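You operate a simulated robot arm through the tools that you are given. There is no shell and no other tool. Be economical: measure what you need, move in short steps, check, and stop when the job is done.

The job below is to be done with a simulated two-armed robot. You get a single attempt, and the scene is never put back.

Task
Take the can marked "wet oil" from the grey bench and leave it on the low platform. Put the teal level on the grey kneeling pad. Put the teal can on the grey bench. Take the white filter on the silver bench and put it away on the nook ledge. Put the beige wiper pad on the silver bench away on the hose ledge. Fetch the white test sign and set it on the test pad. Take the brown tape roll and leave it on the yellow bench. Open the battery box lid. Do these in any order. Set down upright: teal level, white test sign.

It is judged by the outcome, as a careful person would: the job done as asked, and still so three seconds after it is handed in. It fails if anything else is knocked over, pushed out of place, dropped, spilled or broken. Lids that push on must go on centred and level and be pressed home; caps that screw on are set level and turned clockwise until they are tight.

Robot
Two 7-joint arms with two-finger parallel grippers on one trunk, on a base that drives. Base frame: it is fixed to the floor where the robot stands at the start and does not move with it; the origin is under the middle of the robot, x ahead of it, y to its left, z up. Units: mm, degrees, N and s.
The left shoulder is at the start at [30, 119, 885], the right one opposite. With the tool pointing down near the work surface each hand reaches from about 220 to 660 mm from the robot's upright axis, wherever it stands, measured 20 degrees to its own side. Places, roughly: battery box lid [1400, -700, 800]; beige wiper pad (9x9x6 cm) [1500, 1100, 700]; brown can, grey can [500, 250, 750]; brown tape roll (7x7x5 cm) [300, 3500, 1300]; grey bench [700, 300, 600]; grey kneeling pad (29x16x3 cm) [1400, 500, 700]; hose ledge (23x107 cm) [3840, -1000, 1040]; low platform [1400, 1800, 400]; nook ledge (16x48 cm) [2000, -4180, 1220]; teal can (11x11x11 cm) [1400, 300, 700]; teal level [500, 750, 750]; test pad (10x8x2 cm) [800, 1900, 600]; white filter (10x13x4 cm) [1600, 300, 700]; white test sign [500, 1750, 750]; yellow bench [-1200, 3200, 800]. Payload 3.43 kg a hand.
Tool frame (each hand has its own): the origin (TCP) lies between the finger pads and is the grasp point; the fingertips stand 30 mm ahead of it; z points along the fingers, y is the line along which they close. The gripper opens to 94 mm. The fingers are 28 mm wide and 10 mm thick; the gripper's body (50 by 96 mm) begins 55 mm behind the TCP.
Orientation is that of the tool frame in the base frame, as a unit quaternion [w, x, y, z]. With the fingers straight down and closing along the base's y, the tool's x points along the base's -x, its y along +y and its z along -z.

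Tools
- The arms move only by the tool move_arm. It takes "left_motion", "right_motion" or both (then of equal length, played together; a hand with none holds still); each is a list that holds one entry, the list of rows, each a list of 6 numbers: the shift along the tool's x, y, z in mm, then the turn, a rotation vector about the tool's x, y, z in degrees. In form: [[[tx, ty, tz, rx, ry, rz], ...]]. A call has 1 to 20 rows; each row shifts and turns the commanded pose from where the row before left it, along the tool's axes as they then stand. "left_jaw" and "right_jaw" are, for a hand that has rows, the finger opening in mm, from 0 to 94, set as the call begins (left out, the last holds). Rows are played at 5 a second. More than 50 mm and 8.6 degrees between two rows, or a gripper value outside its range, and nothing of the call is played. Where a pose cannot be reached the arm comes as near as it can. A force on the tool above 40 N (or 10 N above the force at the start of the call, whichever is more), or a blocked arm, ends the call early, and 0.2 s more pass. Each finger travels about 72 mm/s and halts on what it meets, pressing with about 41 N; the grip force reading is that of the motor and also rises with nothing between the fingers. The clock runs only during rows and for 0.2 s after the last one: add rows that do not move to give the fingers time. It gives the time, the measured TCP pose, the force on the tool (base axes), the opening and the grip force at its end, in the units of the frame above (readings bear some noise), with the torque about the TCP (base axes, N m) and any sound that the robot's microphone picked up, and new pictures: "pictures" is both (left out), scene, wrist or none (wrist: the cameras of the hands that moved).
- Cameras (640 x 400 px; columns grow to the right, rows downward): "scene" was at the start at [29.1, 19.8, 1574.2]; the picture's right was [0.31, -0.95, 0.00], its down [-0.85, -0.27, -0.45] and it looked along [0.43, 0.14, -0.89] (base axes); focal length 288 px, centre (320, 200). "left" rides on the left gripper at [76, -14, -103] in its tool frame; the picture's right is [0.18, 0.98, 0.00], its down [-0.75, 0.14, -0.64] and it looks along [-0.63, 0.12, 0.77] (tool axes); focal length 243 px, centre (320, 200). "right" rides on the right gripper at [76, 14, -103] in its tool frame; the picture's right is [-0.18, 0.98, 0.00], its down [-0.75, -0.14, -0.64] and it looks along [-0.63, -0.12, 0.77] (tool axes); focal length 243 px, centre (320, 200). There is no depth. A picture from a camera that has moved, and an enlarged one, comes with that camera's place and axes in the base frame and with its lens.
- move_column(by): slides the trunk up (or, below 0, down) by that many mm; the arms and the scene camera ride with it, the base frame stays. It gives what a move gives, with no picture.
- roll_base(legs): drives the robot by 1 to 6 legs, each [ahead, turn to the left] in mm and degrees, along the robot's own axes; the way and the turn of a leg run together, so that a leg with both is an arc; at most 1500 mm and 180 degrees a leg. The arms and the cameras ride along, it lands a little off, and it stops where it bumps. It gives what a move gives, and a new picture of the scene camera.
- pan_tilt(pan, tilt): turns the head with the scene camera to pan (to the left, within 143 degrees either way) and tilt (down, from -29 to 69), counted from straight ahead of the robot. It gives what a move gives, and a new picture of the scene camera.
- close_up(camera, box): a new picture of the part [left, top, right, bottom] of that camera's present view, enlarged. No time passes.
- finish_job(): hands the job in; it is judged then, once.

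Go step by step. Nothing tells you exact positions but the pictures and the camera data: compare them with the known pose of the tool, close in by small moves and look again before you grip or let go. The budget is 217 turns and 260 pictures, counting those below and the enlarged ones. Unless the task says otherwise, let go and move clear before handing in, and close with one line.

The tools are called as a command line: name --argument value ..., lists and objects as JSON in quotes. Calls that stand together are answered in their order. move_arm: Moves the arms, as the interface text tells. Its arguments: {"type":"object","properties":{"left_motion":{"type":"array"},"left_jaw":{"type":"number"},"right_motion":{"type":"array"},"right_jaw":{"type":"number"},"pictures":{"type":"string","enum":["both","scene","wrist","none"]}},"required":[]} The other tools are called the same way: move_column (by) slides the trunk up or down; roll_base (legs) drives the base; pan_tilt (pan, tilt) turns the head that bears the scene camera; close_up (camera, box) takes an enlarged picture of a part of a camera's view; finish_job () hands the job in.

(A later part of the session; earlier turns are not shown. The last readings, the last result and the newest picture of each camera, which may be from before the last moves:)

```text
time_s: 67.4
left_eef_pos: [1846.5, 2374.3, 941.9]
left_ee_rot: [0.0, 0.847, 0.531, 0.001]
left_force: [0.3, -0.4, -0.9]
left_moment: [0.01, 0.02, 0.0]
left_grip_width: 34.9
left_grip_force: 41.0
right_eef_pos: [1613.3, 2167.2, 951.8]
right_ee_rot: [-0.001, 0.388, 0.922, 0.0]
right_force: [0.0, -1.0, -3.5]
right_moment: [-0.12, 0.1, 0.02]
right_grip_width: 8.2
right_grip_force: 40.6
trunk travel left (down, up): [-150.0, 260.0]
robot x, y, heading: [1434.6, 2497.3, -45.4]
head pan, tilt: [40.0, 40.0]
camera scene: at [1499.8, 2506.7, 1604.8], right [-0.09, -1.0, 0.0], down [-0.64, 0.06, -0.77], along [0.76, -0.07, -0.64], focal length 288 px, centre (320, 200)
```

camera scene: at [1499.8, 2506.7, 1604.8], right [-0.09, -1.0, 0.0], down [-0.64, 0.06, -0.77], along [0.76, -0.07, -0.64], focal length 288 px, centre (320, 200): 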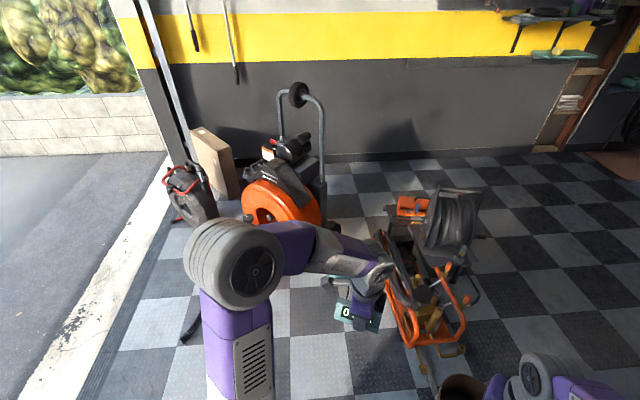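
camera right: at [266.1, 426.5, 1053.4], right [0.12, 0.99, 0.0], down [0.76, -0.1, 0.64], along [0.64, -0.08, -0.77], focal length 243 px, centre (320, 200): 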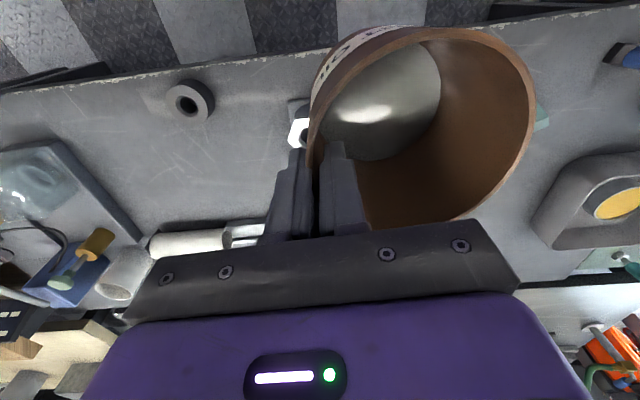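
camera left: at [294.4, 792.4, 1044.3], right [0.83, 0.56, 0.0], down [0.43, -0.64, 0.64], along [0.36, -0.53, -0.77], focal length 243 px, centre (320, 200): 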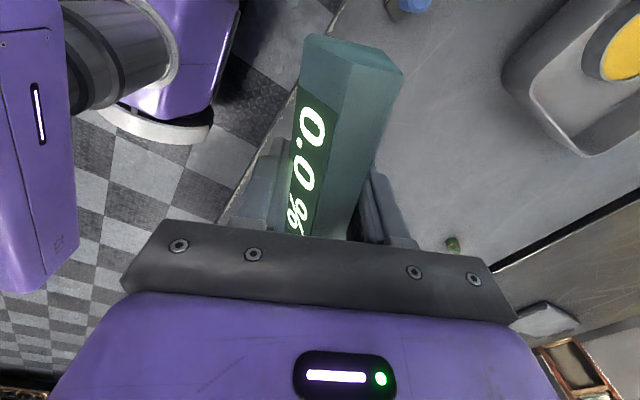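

The base corner met the platform, so I'll stop turning here. The platform's near corner is about [1690,2240]; from here the right hand can reach over it, so I'll carry the can above [1550,2050].

move_arm --right_motion '[[[-10, -35, 0, 0, 0, 0], [-10, -35, 0, 0, 0, 0], [-10, -35, 0, 0, 0, 0], [-10, -35, 0, 0, 0, 0], [0, -36, 0, 0, 0, 0], [0, 0, 0, 0, 0, 0]]]' --pictures "wrist"

pan_tilt --pan -25 --tilt 60

```text
time_s: 68.8
left_eef_pos: [1846.3, 2374.0, 941.2]
left_ee_rot: [0.001, 0.847, 0.532, 0.001]
left_force: [-0.7, -0.3, -0.9]
left_moment: [0.02, -0.01, 0.0]
left_grip_width: 34.9
left_grip_force: 40.9
right_eef_pos: [1513.3, 2014.7, 953.2]
right_ee_rot: [0.0, 0.389, 0.921, 0.0]
right_force: [0.4, -0.4, -3.6]
right_moment: [-0.14, 0.1, 0.02]
right_grip_width: 8.2
right_grip_force: 40.9
trunk travel left (down, up): [-150.0, 260.0]
robot x, y, heading: [1438.6, 2491.8, -45.1]
head pan, tilt: [40.0, 40.0]
camera right: at [1469.5, 2079.2, 1055.2], right [0.83, 0.55, 0.0], down [0.42, -0.64, 0.64], along [0.35, -0.53, -0.77], focal length 243 px, centre (320, 200)
```

right: 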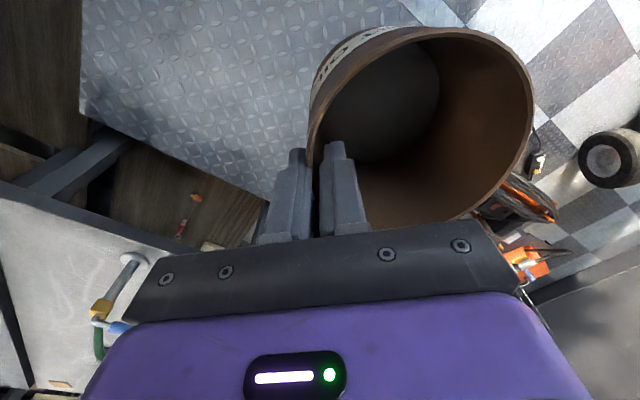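

```text
time_s: 70.2
left_eef_pos: [1845.3, 2372.8, 941.8]
left_ee_rot: [0.0, 0.847, 0.532, 0.001]
left_force: [0.1, -0.2, -1.1]
left_moment: [0.02, 0.01, -0.02]
left_grip_width: 34.9
left_grip_force: 41.2
right_eef_pos: [1512.0, 2015.2, 952.2]
right_ee_rot: [0.0, 0.39, 0.921, 0.001]
right_force: [1.1, 0.7, -2.7]
right_moment: [-0.11, 0.11, 0.0]
right_grip_width: 8.3
right_grip_force: 41.3
trunk travel left (down, up): [-150.0, 260.0]
robot x, y, heading: [1438.0, 2493.1, -44.9]
head pan, tilt: [-25.0, 60.0]
camera scene: at [1437.8, 2451.6, 1578.1], right [-0.94, -0.34, 0.0], down [-0.3, 0.81, -0.5], along [0.17, -0.47, -0.87], focal length 288 px, centre (320, 200)
```

scene: 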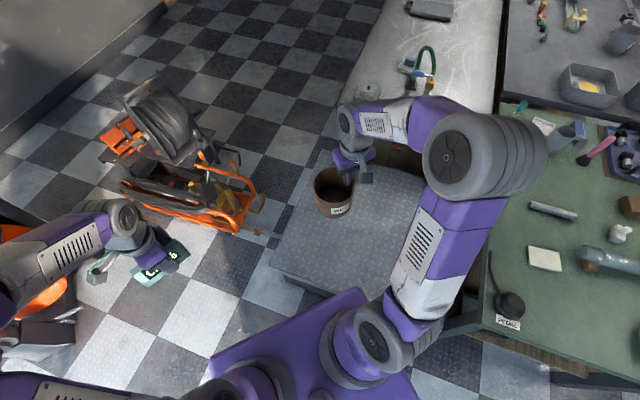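

The spot beneath is clear plate. I'll lower the can most of the way.

move_arm --right_motion '[[[0, 0, 45, 0, 0, 0], [0, 0, 45, 0, 0, 0], [0, 0, 45, 0, 0, 0], [0, 0, 45, 0, 0, 0], [0, 0, 45, 0, 0, 0], [0, 0, 45, 0, 0, 0], [0, 0, 45, 0, 0, 0], [0, 0, 45, 0, 0, 0], [0, 0, 30, 0, 0, 0], [0, 0, 0, 0, 0, 0]]]' --pictures "both"

```text
time_s: 72.3
left_eef_pos: [1845.4, 2374.2, 941.8]
left_ee_rot: [0.001, 0.847, 0.531, 0.001]
left_force: [-0.6, -1.0, -0.9]
left_moment: [0.02, 0.0, 0.03]
left_grip_width: 34.9
left_grip_force: 40.8
right_eef_pos: [1513.6, 2013.8, 560.6]
right_ee_rot: [-0.001, 0.389, 0.921, 0.001]
right_force: [-0.2, -0.9, -2.8]
right_moment: [-0.09, 0.1, -0.02]
right_grip_width: 8.4
right_grip_force: 41.1
trunk travel left (down, up): [-150.0, 260.0]
robot x, y, heading: [1435.6, 2493.3, -45.1]
head pan, tilt: [-25.0, 60.0]
camera scene: at [1437.7, 2451.8, 1578.1], right [-0.94, -0.34, 0.0], down [-0.29, 0.81, -0.5], along [0.17, -0.47, -0.87], focal length 288 px, centre (320, 200)
camera right: at [1471.5, 2079.6, 662.3], right [0.83, 0.55, 0.0], down [0.42, -0.64, 0.64], along [0.36, -0.53, -0.77], focal length 243 px, centre (320, 200)
```

scene: 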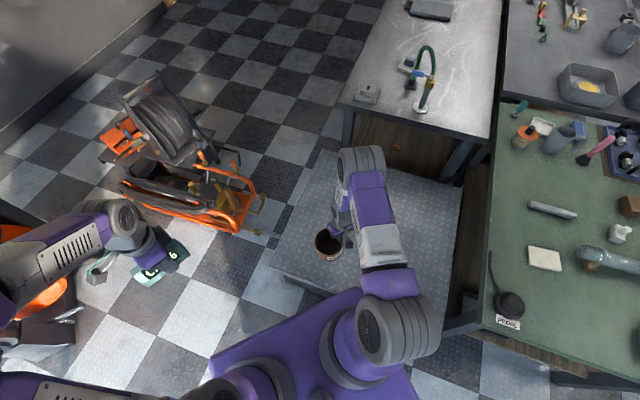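
right: 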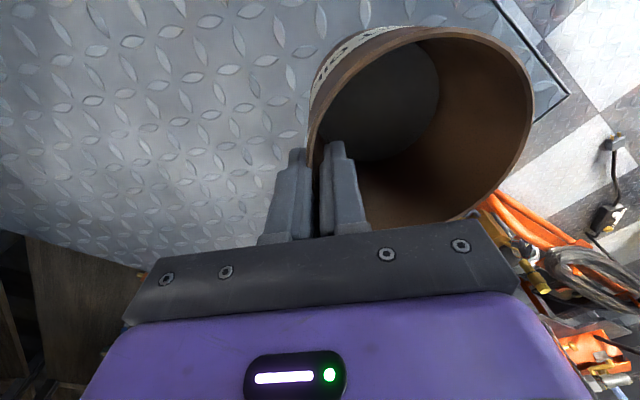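

move_arm --right_motion '[[[0, 0, 12, 0, 0, 0], [0, 0, 12, 0, 0, 0], [0, 0, 10, 0, 0, 0], [0, 0, 6, 0, 0, 0], [0, 0, 5, 0, 0, 0], [0, 0, 4, 0, 0, 0], [0, 0, 4, 0, 0, 0], [0, 0, 4, 0, 0, 0], [0, 0, 4, 0, 0, 0], [0, 0, 4, 0, 0, 0], [0, 0, 4, 0, 0, 0], [0, 0, 4, 0, 0, 0]]]' --pictures "wrist"

```text
time_s: 75.0
left_eef_pos: [1845.4, 2373.5, 942.6]
left_ee_rot: [0.001, 0.847, 0.532, 0.002]
left_force: [0.0, 0.4, -0.2]
left_moment: [0.02, 0.02, 0.03]
left_grip_width: 34.7
left_grip_force: 41.1
right_eef_pos: [1512.8, 2015.3, 487.9]
right_ee_rot: [0.0, 0.389, 0.921, 0.001]
right_force: [0.6, -0.8, -3.4]
right_moment: [-0.11, 0.09, -0.02]
right_grip_width: 8.3
right_grip_force: 40.7
trunk travel left (down, up): [-150.0, 260.0]
robot x, y, heading: [1435.3, 2490.5, -44.8]
head pan, tilt: [-25.0, 60.0]
camera right: at [1471.0, 2080.0, 590.4], right [0.83, 0.55, 0.0], down [0.42, -0.64, 0.64], along [0.36, -0.53, -0.77], focal length 243 px, centre (320, 200)
```

right: 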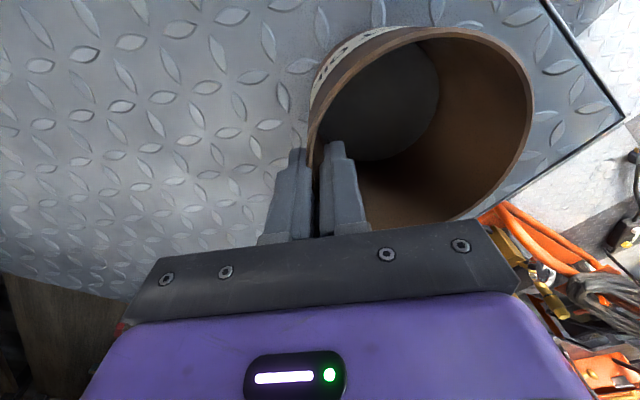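

move_arm --right_motion '[[[0, -15, 0, 0, 0, 0], [0, -15, 0, 0, 0, 0], [0, 0, 6, 0, 0, 0], [0, 0, 6, 0, 0, 0], [0, 0, 5, 0, 0, 0], [0, 0, 5, 0, 0, 0], [0, 0, 5, 0, 0, 0], [0, 0, 5, 0, 0, 0], [0, 0, 5, 0, 0, 0], [0, 0, 5, 0, 0, 0], [0, 0, 5, 0, 0, 0], [0, 0, 5, 0, 0, 0], [0, 0, 5, 0, 0, 0], [0, 0, 5, 0, 0, 0], [0, 0, 5, 0, 0, 0], [0, 0, 5, 0, 0, 0], [0, 0, 5, 0, 0, 0]]]' --pictures "wrist"

```text
time_s: 77.2
left_eef_pos: [1844.7, 2374.9, 943.6]
left_ee_rot: [0.001, 0.847, 0.531, 0.002]
left_force: [-0.4, 0.2, -1.6]
left_moment: [0.03, 0.01, -0.01]
left_grip_width: 34.9
left_grip_force: 41.1
right_eef_pos: [1493.0, 1991.2, 450.6]
right_ee_rot: [0.0, 0.389, 0.921, -0.002]
right_force: [-5.9, 5.9, 25.8]
right_moment: [0.71, -0.95, 0.33]
right_grip_width: 8.8
right_grip_force: 40.7
trunk travel left (down, up): [-150.0, 260.0]
robot x, y, heading: [1438.0, 2493.5, -45.2]
head pan, tilt: [-25.0, 60.0]
stopped in row 11 (right hand): the force on the tool passed its limit at 47 N (the readings are from after the stop); the commanded pose is now the measured one
camera right: at [1449.6, 2056.3, 552.7], right [0.83, 0.55, 0.0], down [0.43, -0.64, 0.64], along [0.36, -0.54, -0.76], focal length 243 px, centre (320, 200)
```

right: 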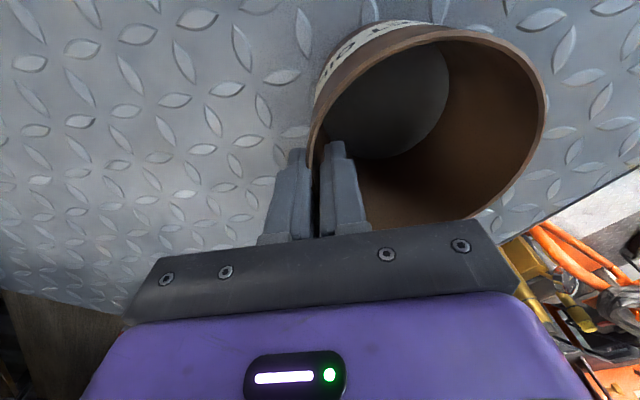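

The can has touched down (platform top at about 350). I'll ease off, open, and rise.

move_arm --right_motion '[[[0, 0, -2, 0, 0, 0], [0, 0, 0, 0, 0, 0], [0, 0, 0, 0, 0, 0]]]' --right_jaw 36 --pictures "wrist"

move_arm --right_motion '[[[0, 0, -30, 0, 0, 0], [0, 0, -40, 0, 0, 0], [0, 0, -45, 0, 0, 0], [0, 0, -45, 0, 0, 0], [0, 0, -45, 0, 0, 0], [0, 0, -45, 0, 0, 0], [0, 0, -45, 0, 0, 0], [0, 0, -45, 0, 0, 0], [0, 0, -45, 0, 0, 0], [0, 0, -45, 0, 0, 0], [0, 0, -45, 0, 0, 0], [0, 0, 0, 0, 0, 0]]]' --pictures "both"

```text
time_s: 78.0
left_eef_pos: [1845.4, 2374.1, 941.9]
left_ee_rot: [0.001, 0.847, 0.531, 0.002]
left_force: [-0.3, 1.0, -1.0]
left_moment: [-0.03, -0.02, -0.01]
left_grip_width: 34.7
left_grip_force: 41.0
right_eef_pos: [1492.5, 1991.8, 450.1]
right_ee_rot: [0.001, 0.389, 0.921, -0.002]
right_force: [0.3, 0.3, -0.3]
right_moment: [-0.01, 0.0, 0.01]
right_grip_width: 36.1
right_grip_force: 0.0
trunk travel left (down, up): [-150.0, 260.0]
robot x, y, heading: [1439.9, 2492.7, -45.2]
head pan, tilt: [-25.0, 60.0]
camera right: at [1449.8, 2055.5, 553.3], right [0.83, 0.55, 0.0], down [0.42, -0.64, 0.64], along [0.36, -0.54, -0.76], focal length 243 px, centre (320, 200)
```

right: 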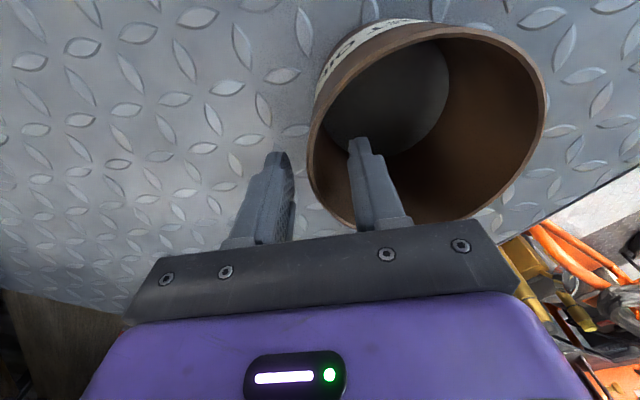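

```text
time_s: 80.6
left_eef_pos: [1845.0, 2373.7, 941.4]
left_ee_rot: [0.0, 0.848, 0.53, 0.002]
left_force: [0.6, -0.2, -1.6]
left_moment: [-0.03, 0.03, 0.0]
left_grip_width: 35.0
left_grip_force: 41.2
right_eef_pos: [1492.4, 1993.0, 924.4]
right_ee_rot: [0.0, 0.389, 0.921, -0.002]
right_force: [-0.1, -0.1, -0.7]
right_moment: [0.01, -0.01, -0.03]
right_grip_width: 36.0
right_grip_force: 0.0
trunk travel left (down, up): [-150.0, 260.0]
robot x, y, heading: [1436.3, 2494.0, -45.1]
head pan, tilt: [-25.0, 60.0]
camera scene: at [1437.9, 2451.4, 1578.0], right [-0.94, -0.34, 0.0], down [-0.29, 0.81, -0.5], along [0.17, -0.47, -0.87], focal length 288 px, centre (320, 200)
camera right: at [1449.3, 2058.1, 1026.5], right [0.83, 0.55, 0.0], down [0.42, -0.64, 0.64], along [0.36, -0.54, -0.76], focal length 243 px, centre (320, 200)
```

scene: 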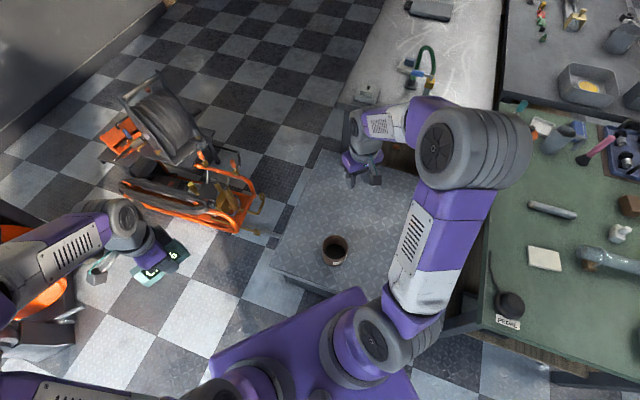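
right: 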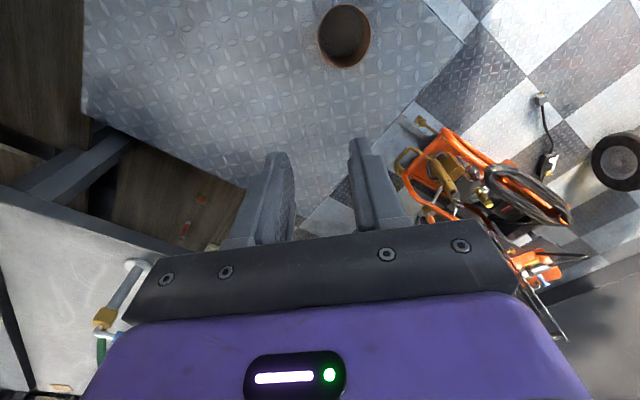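

The can stands on the platform. Next is the test sign; I'll zoom in on that part of the green bench.

close_up --camera "scene" --box '[480, 80, 640, 340]'

pan_tilt --pan -60 --tilt 50

```text
1.54 times, centred on (560, 210) of scene
camera zoom: at [1437.9, 2451.4, 1578.0], right [-0.94, -0.34, 0.0], down [-0.29, 0.81, -0.5], along [0.17, -0.47, -0.87], focal length 443 px, centre (-49, 185)
```

zoom: 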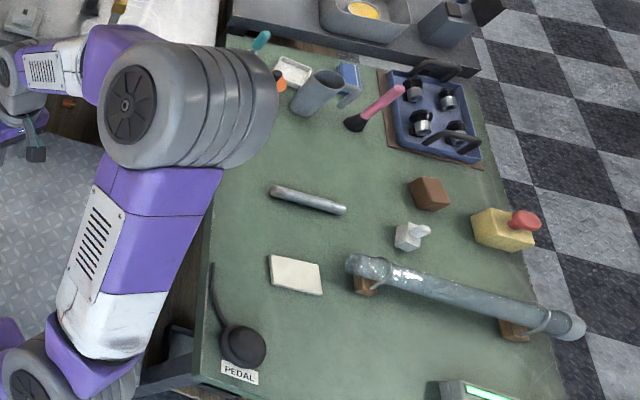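

```text
time_s: 81.6
left_eef_pos: [1845.2, 2373.5, 940.8]
left_ee_rot: [0.001, 0.847, 0.531, 0.001]
left_force: [0.5, 0.1, -1.4]
left_moment: [0.01, 0.04, -0.02]
left_grip_width: 34.8
left_grip_force: 40.5
right_eef_pos: [1490.8, 1993.0, 923.5]
right_ee_rot: [0.001, 0.389, 0.921, -0.003]
right_force: [0.3, 0.0, -0.1]
right_moment: [-0.02, 0.02, -0.01]
right_grip_width: 36.0
right_grip_force: 0.0
trunk travel left (down, up): [-150.0, 260.0]
robot x, y, heading: [1436.6, 2490.5, -45.2]
head pan, tilt: [-60.0, 50.0]
camera scene: at [1394.9, 2440.1, 1590.6], right [-0.97, 0.26, 0.0], down [0.2, 0.74, -0.64], along [-0.17, -0.62, -0.77], focal length 288 px, centre (320, 200)
```

scene: 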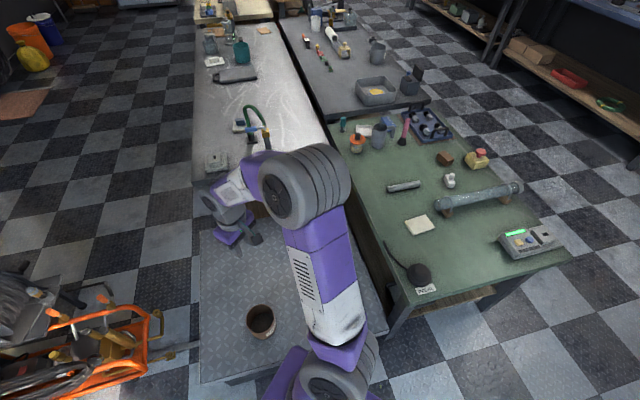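

The sign is the small white piece near [600,1720] and the pad the beige slab near [820,1890]. The pad is reachable from the north and the sign only from the west, so I'll drive round to the west side.

roll_base --legs '[[-160, 0], [0, -135], [1330, 0], [0, 90], [740, 0], [0, 90]]'

pan_tilt --pan -10 --tilt 55

```text
time_s: 106.1
left_eef_pos: [389.3, 2053.6, 941.5]
left_ee_rot: [0.0, 0.55, 0.835, 0.0]
left_force: [0.5, 0.2, 0.0]
left_moment: [0.01, 0.0, 0.01]
left_grip_width: 34.6
left_grip_force: 40.9
right_eef_pos: [445.8, 1538.0, 924.4]
right_ee_rot: [0.002, -0.028, 1.0, -0.001]
right_force: [0.9, -0.4, -0.4]
right_moment: [-0.01, -0.02, 0.03]
right_grip_width: 35.9
right_grip_force: 0.1
trunk travel left (down, up): [-150.0, 260.0]
robot x, y, heading: [33.9, 1819.7, 3.9]
head pan, tilt: [-60.0, 50.0]
camera scene: at [44.9, 1757.7, 1590.6], right [-0.83, -0.56, 0.0], down [-0.43, 0.64, -0.64], along [0.36, -0.53, -0.77], focal length 288 px, centre (320, 200)
```

scene: 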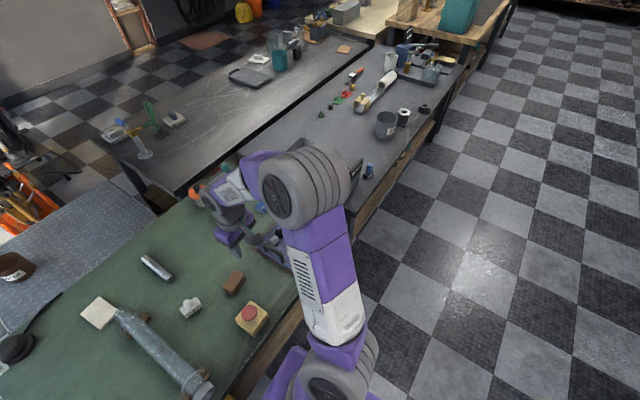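

```text
time_s: 107.3
left_eef_pos: [391.1, 2053.0, 942.6]
left_ee_rot: [0.0, 0.551, 0.834, 0.001]
left_force: [-0.5, 0.9, -1.6]
left_moment: [0.0, 0.02, -0.01]
left_grip_width: 34.8
left_grip_force: 41.2
right_eef_pos: [445.5, 1538.2, 924.1]
right_ee_rot: [0.002, -0.028, 1.0, -0.002]
right_force: [0.5, -1.2, 0.6]
right_moment: [-0.01, -0.01, 0.01]
right_grip_width: 36.3
right_grip_force: 0.1
trunk travel left (down, up): [-150.0, 260.0]
robot x, y, heading: [30.9, 1820.8, 4.1]
head pan, tilt: [-10.0, 55.0]
camera scene: at [73.7, 1813.8, 1584.1], right [-0.11, -0.99, 0.0], down [-0.81, 0.09, -0.57], along [0.57, -0.06, -0.82], focal length 288 px, centre (320, 200)
```

scene: 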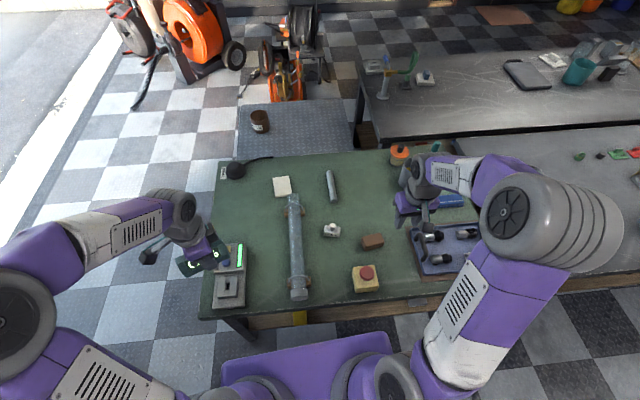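

close_up --camera "scene" --box '[300, 208, 364, 248]'

close_up --camera "scene" --box '[210, 150, 350, 320]'

close_up --camera "scene" --box '[340, 130, 500, 290]'

```text
10.00 times, centred on (332, 228) of scene
camera zoom: at [73.7, 1813.8, 1584.1], right [-0.11, -0.99, 0.0], down [-0.81, 0.09, -0.57], along [0.57, -0.06, -0.82], focal length 2877 px, centre (200, -80)
```

zoom: 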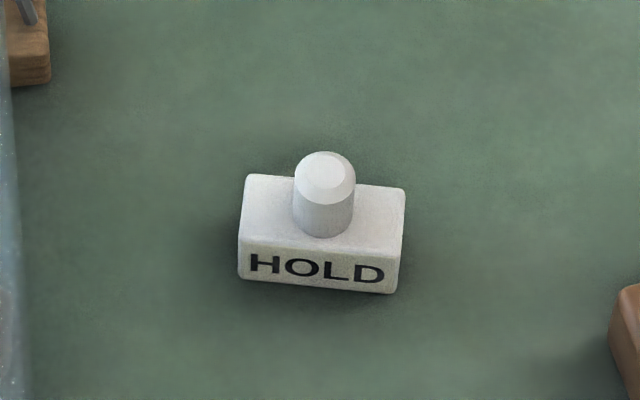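

```text
2.35 times, centred on (280, 235) of scene
camera zoom: at [73.7, 1813.8, 1584.1], right [-0.11, -0.99, 0.0], down [-0.81, 0.09, -0.57], along [0.57, -0.06, -0.82], focal length 677 px, centre (414, 118)
```

zoom: 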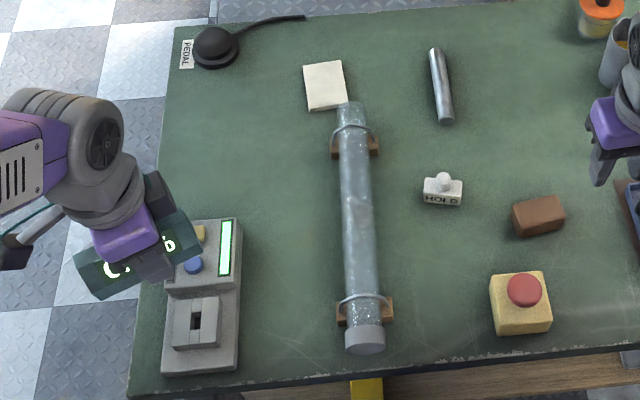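

```text
2.50 times, centred on (420, 210) of scene
camera zoom: at [73.7, 1813.8, 1584.1], right [-0.11, -0.99, 0.0], down [-0.81, 0.09, -0.57], along [0.57, -0.06, -0.82], focal length 719 px, centre (70, 175)
```

zoom: 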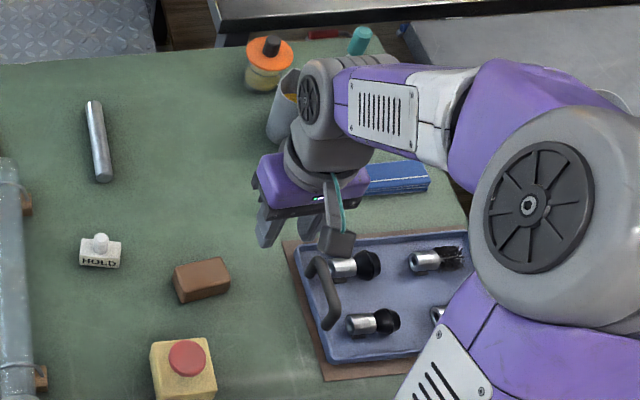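

The white sign reads HOLD: a block about 58 mm wide with a knob on top, at [575,1717]. I'll bring the right hand above it, jaws wide open.

move_arm --right_motion '[[[-17, 35, 10, 0, 0, 0], [-17, 35, 15, 0, 0, 0], [-17, 35, 15, 0, 0, 0], [-17, 35, 15, 0, 0, 0], [-17, 34, 19, 0, 0, 0], [0, 0, 0, 0, 0, 0]]]' --right_jaw 94 --pictures "wrist"

```text
time_s: 108.7
left_eef_pos: [390.8, 2053.1, 942.3]
left_ee_rot: [0.0, 0.551, 0.835, 0.002]
left_force: [-0.7, 0.4, -1.0]
left_moment: [-0.01, -0.01, -0.02]
left_grip_width: 34.7
left_grip_force: 41.3
right_eef_pos: [520.7, 1714.5, 849.5]
right_ee_rot: [0.001, -0.027, 1.0, -0.001]
right_force: [-0.3, 0.4, -0.2]
right_moment: [0.04, 0.03, -0.01]
right_grip_width: 94.0
right_grip_force: 0.0
trunk travel left (down, up): [-150.0, 260.0]
robot x, y, heading: [28.2, 1826.1, 4.1]
head pan, tilt: [-10.0, 55.0]
camera right: at [443.0, 1723.7, 952.2], right [0.13, 0.99, 0.0], down [0.76, -0.1, 0.64], along [0.64, -0.08, -0.76], focal length 243 px, centre (320, 200)
```

right: 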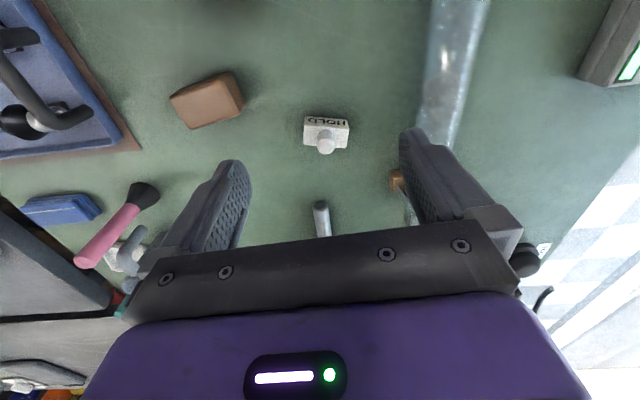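

move_arm --right_motion '[[[0, 0, 10, 0, 0, 6], [0, 0, 10, 0, 0, 6], [-27, 5, 30, 0, 0, 0], [-27, 5, 30, 0, 0, 0], [0, 0, 40, 0, 0, 0], [0, 0, 20, 0, 0, 0], [0, 0, 0, 0, 0, 0]]]' --pictures "wrist"

```text
time_s: 110.3
left_eef_pos: [389.3, 2053.6, 942.0]
left_ee_rot: [0.0, 0.55, 0.835, 0.002]
left_force: [0.1, -0.1, -1.4]
left_moment: [-0.01, 0.02, 0.04]
left_grip_width: 34.7
left_grip_force: 41.0
right_eef_pos: [579.0, 1715.5, 710.4]
right_ee_rot: [0.002, 0.077, 0.997, -0.001]
right_force: [0.0, 0.8, 0.2]
right_moment: [0.0, -0.01, -0.01]
right_grip_width: 93.9
right_grip_force: 0.0
trunk travel left (down, up): [-150.0, 260.0]
robot x, y, heading: [32.0, 1825.3, 3.6]
head pan, tilt: [-10.0, 55.0]
camera right: at [505.6, 1741.8, 811.8], right [0.33, 0.94, 0.0], down [0.72, -0.25, 0.65], along [0.61, -0.21, -0.76], focal length 243 px, centre (320, 200)
```

right: 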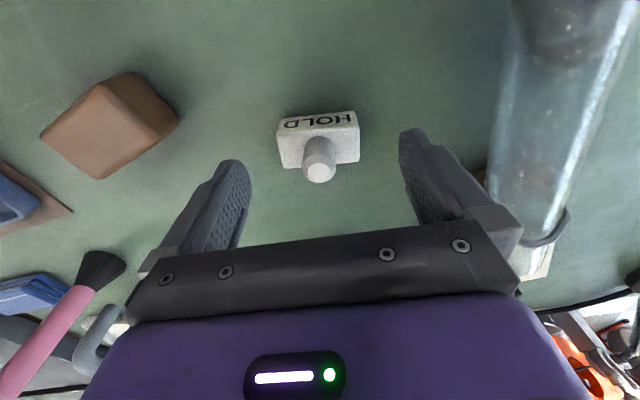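

move_arm --right_motion '[[[0, 0, 15, 0, 0, 0], [0, 0, 8, 0, 0, 0], [0, 0, 2, 0, 0, 0], [0, 0, 0, 0, 0, 0]]]' --pictures "wrist"

move_arm --right_motion '[[[0, 0, 0, 0, 0, 0], [0, 0, 0, 0, 0, 0], [0, 0, 0, 0, 0, 0], [0, 0, 0, 0, 0, 0]]]' --right_jaw 0 --pictures "wrist"

```text
time_s: 111.3
left_eef_pos: [389.9, 2054.1, 942.1]
left_ee_rot: [-0.001, 0.551, 0.834, 0.001]
left_force: [0.0, 0.5, -1.1]
left_moment: [0.0, 0.0, 0.01]
left_grip_width: 35.0
left_grip_force: 41.3
right_eef_pos: [575.8, 1715.1, 685.3]
right_ee_rot: [0.002, 0.078, 0.997, 0.0]
right_force: [0.1, -0.3, 0.7]
right_moment: [0.01, 0.07, -0.01]
right_grip_width: 94.0
right_grip_force: 0.1
trunk travel left (down, up): [-150.0, 260.0]
robot x, y, heading: [30.6, 1823.5, 3.7]
head pan, tilt: [-10.0, 55.0]
camera right: at [503.6, 1741.8, 786.8], right [0.33, 0.94, 0.0], down [0.72, -0.25, 0.64], along [0.61, -0.21, -0.76], focal length 243 px, centre (320, 200)
```

right: 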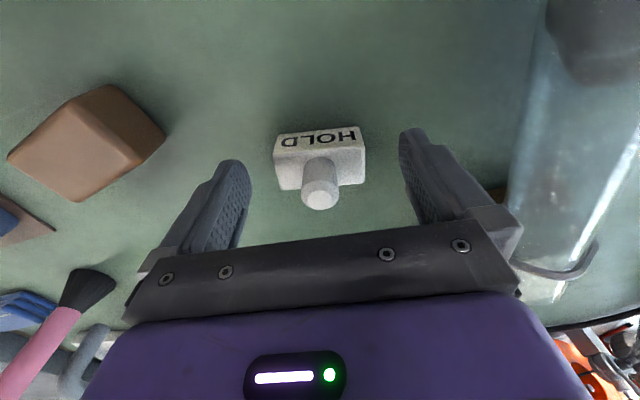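

```text
time_s: 112.3
left_eef_pos: [390.0, 2053.7, 941.8]
left_ee_rot: [0.0, 0.551, 0.835, 0.001]
left_force: [0.2, 0.0, -1.0]
left_moment: [-0.01, -0.01, -0.04]
left_grip_width: 35.0
left_grip_force: 41.1
right_eef_pos: [576.6, 1716.4, 684.1]
right_ee_rot: [0.002, 0.077, 0.997, 0.0]
right_force: [0.3, 0.4, -0.2]
right_moment: [0.05, 0.0, 0.02]
right_grip_width: 21.3
right_grip_force: 41.1
trunk travel left (down, up): [-150.0, 260.0]
robot x, y, heading: [33.1, 1822.1, 3.7]
head pan, tilt: [-10.0, 55.0]
camera right: at [503.6, 1741.9, 786.9], right [0.33, 0.94, 0.0], down [0.72, -0.25, 0.64], along [0.61, -0.21, -0.76], focal length 243 px, centre (320, 200)
```

right: 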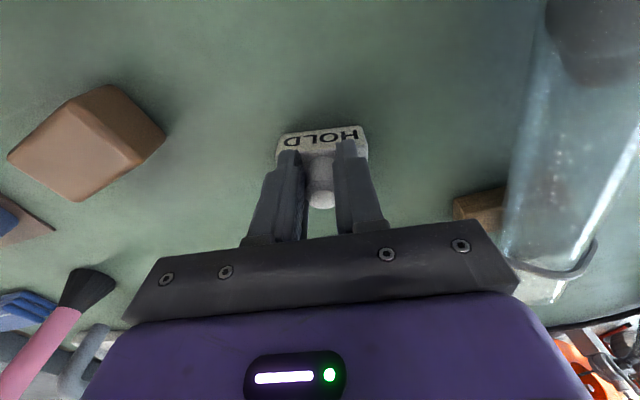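

It closed on the knob (21 mm), which is a sound hold. I'll lift and check.

move_arm --right_motion '[[[0, 0, -10, 0, 0, 0], [0, 0, -30, 0, 0, 0], [0, 0, -45, 0, 0, 0], [0, 0, -45, 0, 0, 0], [0, 0, -45, 0, 0, 0], [0, 0, -45, 0, 0, 0], [0, 0, -45, 0, 0, 0], [0, 0, 0, 0, 0, 0]]]' --pictures "wrist"

```text
time_s: 114.1
left_eef_pos: [389.9, 2053.9, 942.1]
left_ee_rot: [0.0, 0.551, 0.835, 0.002]
left_force: [1.1, 0.0, -1.6]
left_moment: [0.0, -0.02, 0.01]
left_grip_width: 34.8
left_grip_force: 41.3
right_eef_pos: [574.0, 1715.3, 949.4]
right_ee_rot: [0.001, 0.076, 0.997, -0.001]
right_force: [0.6, 0.0, -0.5]
right_moment: [-0.03, 0.01, 0.01]
right_grip_width: 21.0
right_grip_force: 41.4
trunk travel left (down, up): [-150.0, 260.0]
robot x, y, heading: [33.0, 1822.1, 3.9]
head pan, tilt: [-10.0, 55.0]
camera right: at [501.1, 1741.6, 1052.3], right [0.33, 0.94, 0.0], down [0.72, -0.25, 0.64], along [0.61, -0.22, -0.76], focal length 243 px, centre (320, 200)
```

right: 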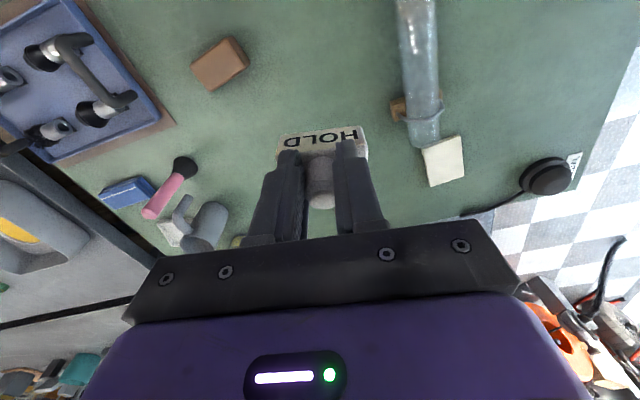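

The sign is secured and the pad is seen at about [815,1884]. I'll tuck the hand in and drive round to the north side.

move_arm --right_motion '[[[30, -27, 0, 0, 0, 0], [30, -27, 0, 0, 0, 0], [30, -27, 0, 0, 0, 0], [30, -27, 0, 0, 0, 0], [30, -27, 0, 0, 0, 0], [0, 0, 0, 0, 0, 0]]]' --pictures "none"

roll_base --legs '[[0, 86], [730, 0], [0, -90], [900, 0], [0, -90]]'

```text
time_s: 115.5
left_eef_pos: [391.1, 2053.1, 941.5]
left_ee_rot: [0.001, 0.55, 0.835, 0.001]
left_force: [-0.1, -0.9, -0.9]
left_moment: [-0.03, -0.01, 0.03]
left_grip_width: 35.0
left_grip_force: 41.1
right_eef_pos: [404.8, 1606.0, 947.7]
right_ee_rot: [0.001, 0.075, 0.997, -0.003]
right_force: [-0.9, 0.2, 0.0]
right_moment: [0.0, 0.03, -0.01]
right_grip_width: 21.2
right_grip_force: 41.4
trunk travel left (down, up): [-150.0, 260.0]
robot x, y, heading: [32.7, 1821.8, 3.7]
head pan, tilt: [-10.0, 55.0]
```

```text
time_s: 135.2
left_eef_pos: [1130.1, 2127.7, 943.1]
left_ee_rot: [0.001, 0.991, 0.134, 0.001]
left_force: [0.4, 0.4, -1.4]
left_moment: [0.03, -0.01, 0.0]
left_grip_width: 34.9
left_grip_force: 40.9
right_eef_pos: [685.1, 2177.0, 949.1]
right_ee_rot: [0.0, 0.801, 0.598, -0.002]
right_force: [-0.2, -1.3, -1.2]
right_moment: [-0.01, 0.0, -0.01]
right_grip_width: 20.9
right_grip_force: 41.1
trunk travel left (down, up): [-150.0, 260.0]
robot x, y, heading: [950.7, 2513.8, -93.9]
head pan, tilt: [-10.0, 55.0]
camera scene: at [933.7, 2475.1, 1584.1], right [-0.97, 0.24, 0.0], down [0.2, 0.8, -0.57], along [-0.14, -0.56, -0.82], focal length 288 px, centre (320, 200)
```

scene: 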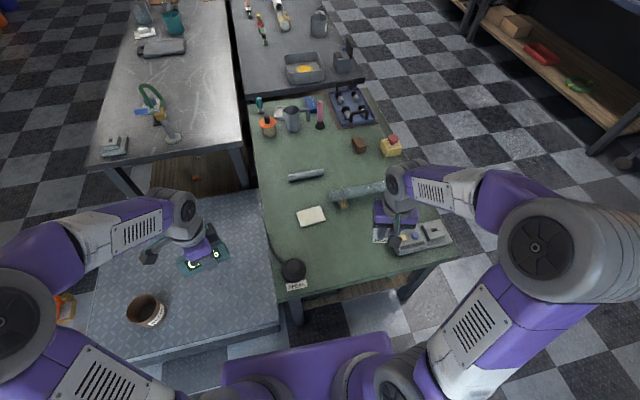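

I'm facing the bench from the north, with the pad at about [820,1893]. I'll creep forward a little and bring the sign over it.

roll_base --legs '[[30, 0]]'

```text
time_s: 136.0
left_eef_pos: [1126.9, 2097.4, 942.4]
left_ee_rot: [0.002, 0.991, 0.134, 0.0]
left_force: [0.7, -0.5, -1.4]
left_moment: [0.03, 0.03, 0.02]
left_grip_width: 35.0
left_grip_force: 41.2
right_eef_pos: [683.0, 2145.6, 945.9]
right_ee_rot: [-0.001, 0.801, 0.598, -0.002]
right_force: [0.5, -1.0, -0.5]
right_moment: [0.03, -0.01, 0.03]
right_grip_width: 20.9
right_grip_force: 40.8
trunk travel left (down, up): [-150.0, 260.0]
robot x, y, heading: [948.1, 2487.9, -93.7]
head pan, tilt: [-10.0, 55.0]
camera scene: at [931.7, 2443.5, 1584.1], right [-0.97, 0.24, 0.0], down [0.2, 0.8, -0.57], along [-0.14, -0.56, -0.82], focal length 288 px, centre (320, 200)
```

scene: 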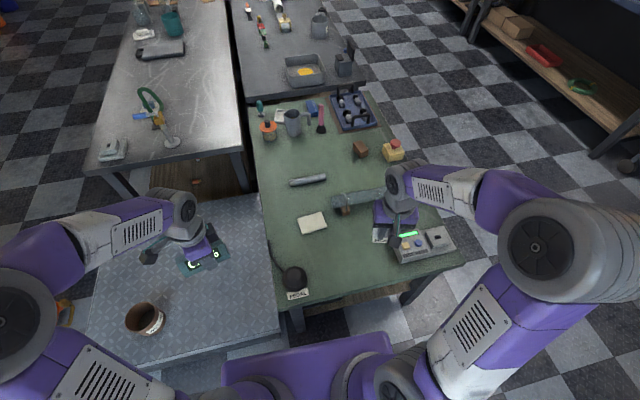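

move_arm --right_motion '[[[-29, 29, 0, 0, 0, 0], [-29, 29, 10, 0, 0, 0], [-29, 29, 15, 0, 0, 0], [-29, 29, 15, 0, 0, 0], [-29, 29, 15, 0, 0, 0], [-29, 29, 15, 0, 0, 0], [-29, 29, 15, 0, 0, 0], [0, 0, 0, 0, 0, 0]]]' --pictures "wrist"

```text
time_s: 137.8
left_eef_pos: [1127.1, 2099.7, 942.4]
left_ee_rot: [0.002, 0.991, 0.134, 0.002]
left_force: [-0.2, -0.7, -0.6]
left_moment: [-0.03, 0.0, 0.03]
left_grip_width: 34.9
left_grip_force: 40.9
right_eef_pos: [824.2, 1895.5, 862.4]
right_ee_rot: [0.0, 0.802, 0.598, 0.0]
right_force: [-0.2, 0.2, -0.6]
right_moment: [-0.02, 0.0, 0.0]
right_grip_width: 21.0
right_grip_force: 41.1
trunk travel left (down, up): [-150.0, 260.0]
robot x, y, heading: [948.3, 2483.0, -93.9]
head pan, tilt: [-10.0, 55.0]
camera right: at [859.7, 1964.2, 964.3], right [0.89, -0.46, 0.0], down [-0.35, -0.68, 0.64], along [-0.3, -0.57, -0.76], focal length 243 px, centre (320, 200)
```

right: 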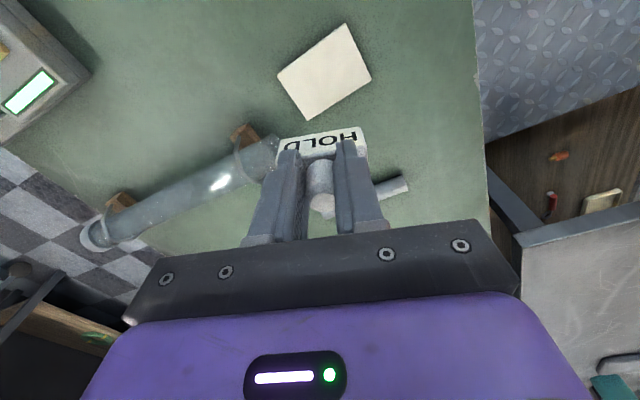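

move_arm --right_motion '[[[4, 6, 30, 0, 0, 0], [0, 0, 40, 0, 0, 0], [0, 0, 40, 0, 0, 0], [0, 0, 32, 0, 0, 0], [0, 0, 0, 0, 0, 0]]]' --pictures "both"

```text
time_s: 139.0
left_eef_pos: [1128.6, 2098.9, 941.5]
left_ee_rot: [0.001, 0.991, 0.134, 0.002]
left_force: [-0.3, 0.5, -0.8]
left_moment: [-0.01, 0.0, 0.0]
left_grip_width: 34.9
left_grip_force: 40.6
right_eef_pos: [827.0, 1896.9, 718.2]
right_ee_rot: [0.001, 0.801, 0.599, -0.002]
right_force: [0.2, 0.5, -1.4]
right_moment: [-0.02, 0.01, 0.0]
right_grip_width: 21.1
right_grip_force: 40.8
trunk travel left (down, up): [-150.0, 260.0]
robot x, y, heading: [951.0, 2484.7, -94.0]
head pan, tilt: [-10.0, 55.0]
camera scene: at [931.8, 2445.7, 1584.2], right [-0.97, 0.24, 0.0], down [0.2, 0.8, -0.57], along [-0.14, -0.56, -0.82], focal length 288 px, centre (320, 200)
camera right: at [862.7, 1965.0, 821.4], right [0.89, -0.46, 0.0], down [-0.35, -0.68, 0.64], along [-0.3, -0.57, -0.76], focal length 243 px, centre (320, 200)
```

scene: 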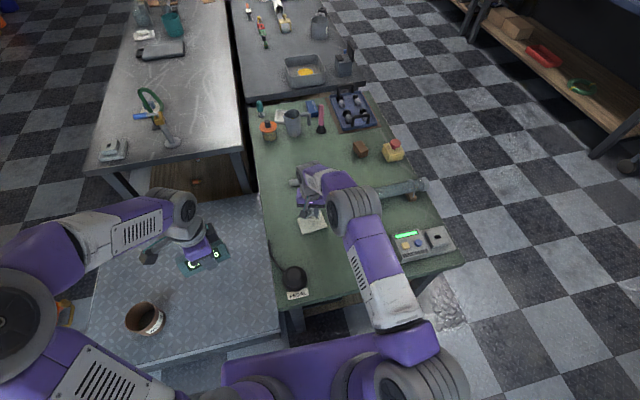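
right: 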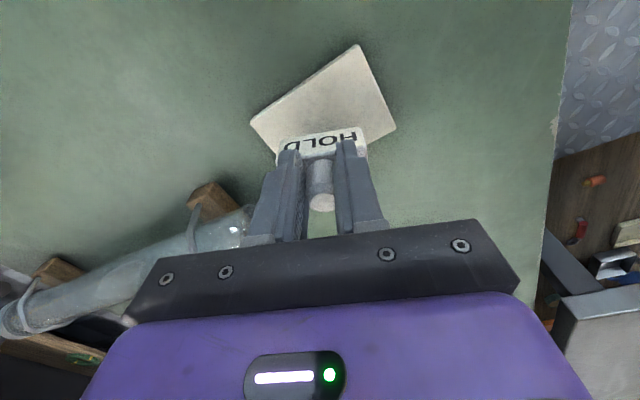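

move_arm --right_motion '[[[0, 0, 3, 0, 0, 0], [0, 0, 3, 0, 0, 0], [0, 0, 2, 0, 0, 0], [0, 0, 2, 0, 0, 0], [0, 0, 2, 0, 0, 0], [0, 0, 1, 0, 0, 0], [0, 0, 0, 0, 0, 0]]]' --pictures "wrist"

```text
time_s: 140.6
left_eef_pos: [1128.2, 2099.4, 943.0]
left_ee_rot: [0.002, 0.991, 0.134, 0.001]
left_force: [0.0, -0.8, -0.6]
left_moment: [0.01, 0.04, 0.01]
left_grip_width: 34.6
left_grip_force: 41.5
right_eef_pos: [825.4, 1894.6, 709.0]
right_ee_rot: [0.001, 0.801, 0.598, -0.002]
right_force: [-0.4, 0.2, -1.4]
right_moment: [0.0, 0.01, -0.01]
right_grip_width: 21.1
right_grip_force: 41.1
trunk travel left (down, up): [-150.0, 260.0]
robot x, y, heading: [945.5, 2487.8, -94.0]
head pan, tilt: [-10.0, 55.0]
camera right: at [861.9, 1963.8, 809.9], right [0.89, -0.46, 0.0], down [-0.35, -0.68, 0.64], along [-0.3, -0.57, -0.76], focal length 243 px, centre (320, 200)
```

right: 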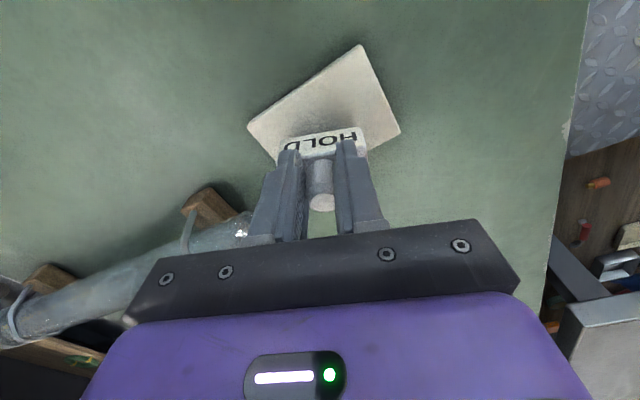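

move_arm --right_motion '[[[-2, 3, 2, 0, 0, 0], [0, 0, 2, 0, 0, 0], [0, 0, 2, 0, 0, 0], [0, 0, 2, 0, 0, 0], [0, 0, 2, 0, 0, 0], [0, 0, 2, 0, 0, 0], [0, 0, 2, 0, 0, 0], [0, 0, 2, 0, 0, 0], [0, 0, 0, 0, 0, 0]]]' --pictures "wrist"

```text
time_s: 142.6
left_eef_pos: [1127.7, 2102.0, 944.0]
left_ee_rot: [0.002, 0.991, 0.134, 0.0]
left_force: [0.2, 0.7, -0.8]
left_moment: [0.03, 0.01, -0.02]
left_grip_width: 34.6
left_grip_force: 41.8
right_eef_pos: [828.9, 1893.2, 696.1]
right_ee_rot: [0.003, 0.802, 0.598, -0.004]
right_force: [-1.4, 5.1, 28.9]
right_moment: [0.12, 0.05, -0.01]
right_grip_width: 21.0
right_grip_force: 41.2
trunk travel left (down, up): [-150.0, 260.0]
robot x, y, heading: [945.5, 2484.1, -94.2]
head pan, tilt: [-10.0, 55.0]
camera right: at [864.7, 1962.3, 797.5], right [0.89, -0.46, 0.0], down [-0.35, -0.68, 0.65], along [-0.3, -0.58, -0.76], focal length 243 px, centre (320, 200)
```

right: 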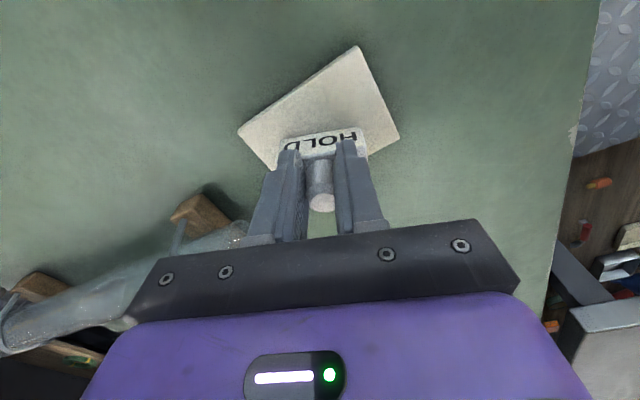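

In contact at 29 N. I'll ease up, open slightly, and lift clear.

move_arm --right_motion '[[[0, 0, -3, 0, 0, 0], [0, 0, 0, 0, 0, 0], [0, 0, 0, 0, 0, 0]]]' --right_jaw 44 --pictures "none"

move_arm --right_motion '[[[0, 0, -15, 0, 0, 0], [0, 0, -25, 0, 0, 0], [0, 0, -45, 0, 0, 0], [0, 0, -45, 0, 0, 0], [0, 0, -45, 0, 0, 0], [0, 0, -45, 0, 0, 0], [25, -25, -30, 0, 0, 0], [35, -30, 0, 0, 0, 0], [35, -30, 0, 0, 0, 0], [35, -30, 0, 0, 0, 0], [35, -30, 0, 0, 0, 0], [0, 0, 0, 0, 0, 0]]]' --pictures "both"

```text
time_s: 143.4
left_eef_pos: [1127.8, 2099.6, 942.7]
left_ee_rot: [0.001, 0.991, 0.133, 0.001]
left_force: [-1.0, -1.0, -0.7]
left_moment: [-0.02, 0.0, 0.01]
left_grip_width: 34.5
left_grip_force: 40.6
right_eef_pos: [828.8, 1894.7, 693.5]
right_ee_rot: [-0.001, 0.801, 0.598, -0.002]
right_force: [-0.6, 0.6, 1.6]
right_moment: [-0.03, 0.01, -0.01]
right_grip_width: 43.4
right_grip_force: 0.0
trunk travel left (down, up): [-150.0, 260.0]
robot x, y, heading: [947.7, 2482.9, -93.7]
head pan, tilt: [-10.0, 55.0]
```

```text
time_s: 146.0
left_eef_pos: [1128.2, 2099.6, 941.7]
left_ee_rot: [0.001, 0.991, 0.134, 0.001]
left_force: [0.1, 0.1, -1.3]
left_moment: [-0.01, -0.01, 0.01]
left_grip_width: 34.8
left_grip_force: 41.0
right_eef_pos: [738.6, 2091.6, 945.3]
right_ee_rot: [0.0, 0.801, 0.599, -0.001]
right_force: [-0.3, -0.9, -1.1]
right_moment: [0.02, 0.0, 0.0]
right_grip_width: 44.3
right_grip_force: 0.0
trunk travel left (down, up): [-150.0, 260.0]
robot x, y, heading: [948.2, 2484.2, -93.9]
head pan, tilt: [-10.0, 55.0]
camera scene: at [932.2, 2444.9, 1584.1], right [-0.97, 0.24, 0.0], down [0.2, 0.8, -0.57], along [-0.14, -0.56, -0.82], focal length 288 px, centre (320, 200)
camera right: at [774.4, 2160.4, 1047.5], right [0.89, -0.46, 0.0], down [-0.35, -0.68, 0.64], along [-0.3, -0.57, -0.76], focal length 243 px, centre (320, 200)
```

scene: 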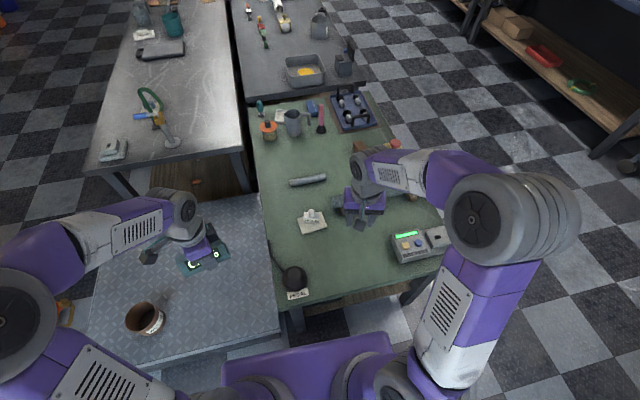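
right: 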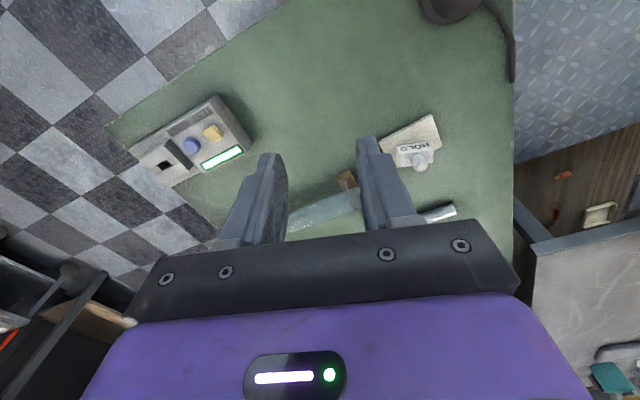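

close_up --camera "right" --box '[370, 105, 450, 185]'

pan_tilt --pan -126 --tilt 15

```text
5.00 times, centred on (410, 145) of right
camera zoom: at [774.4, 2160.4, 1047.5], right [0.89, -0.46, 0.0], down [-0.35, -0.68, 0.64], along [-0.3, -0.57, -0.76], focal length 1213 px, centre (-130, 475)
```

zoom: 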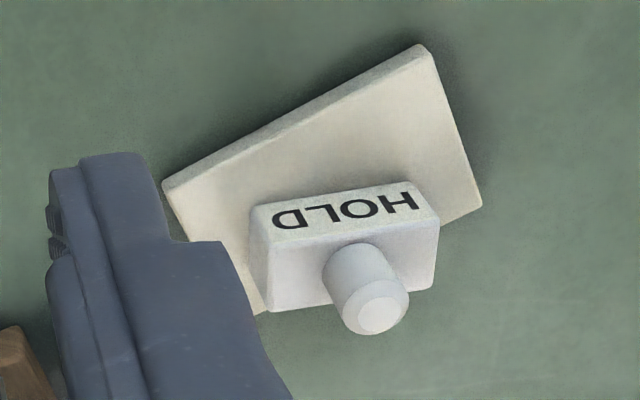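

```text
time_s: 148.0
left_eef_pos: [1127.3, 2099.1, 942.5]
left_ee_rot: [0.001, 0.991, 0.134, 0.001]
left_force: [-0.3, 0.3, -0.6]
left_moment: [0.0, 0.02, 0.03]
left_grip_width: 34.9
left_grip_force: 40.9
right_eef_pos: [739.0, 2090.4, 946.3]
right_ee_rot: [0.001, 0.801, 0.598, -0.002]
right_force: [0.1, -0.9, -0.2]
right_moment: [-0.03, 0.01, 0.0]
right_grip_width: 43.8
right_grip_force: 0.0
trunk travel left (down, up): [-150.0, 260.0]
robot x, y, heading: [945.0, 2484.4, -94.0]
head pan, tilt: [-126.0, 15.0]
camera scene: at [877.4, 2575.4, 1644.4], right [0.64, 0.77, 0.0], down [0.2, -0.17, -0.97], along [-0.74, 0.62, -0.26], focal length 288 px, centre (320, 200)
```

scene: 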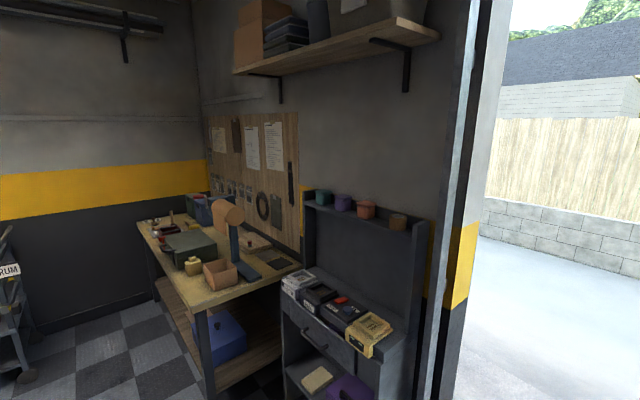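

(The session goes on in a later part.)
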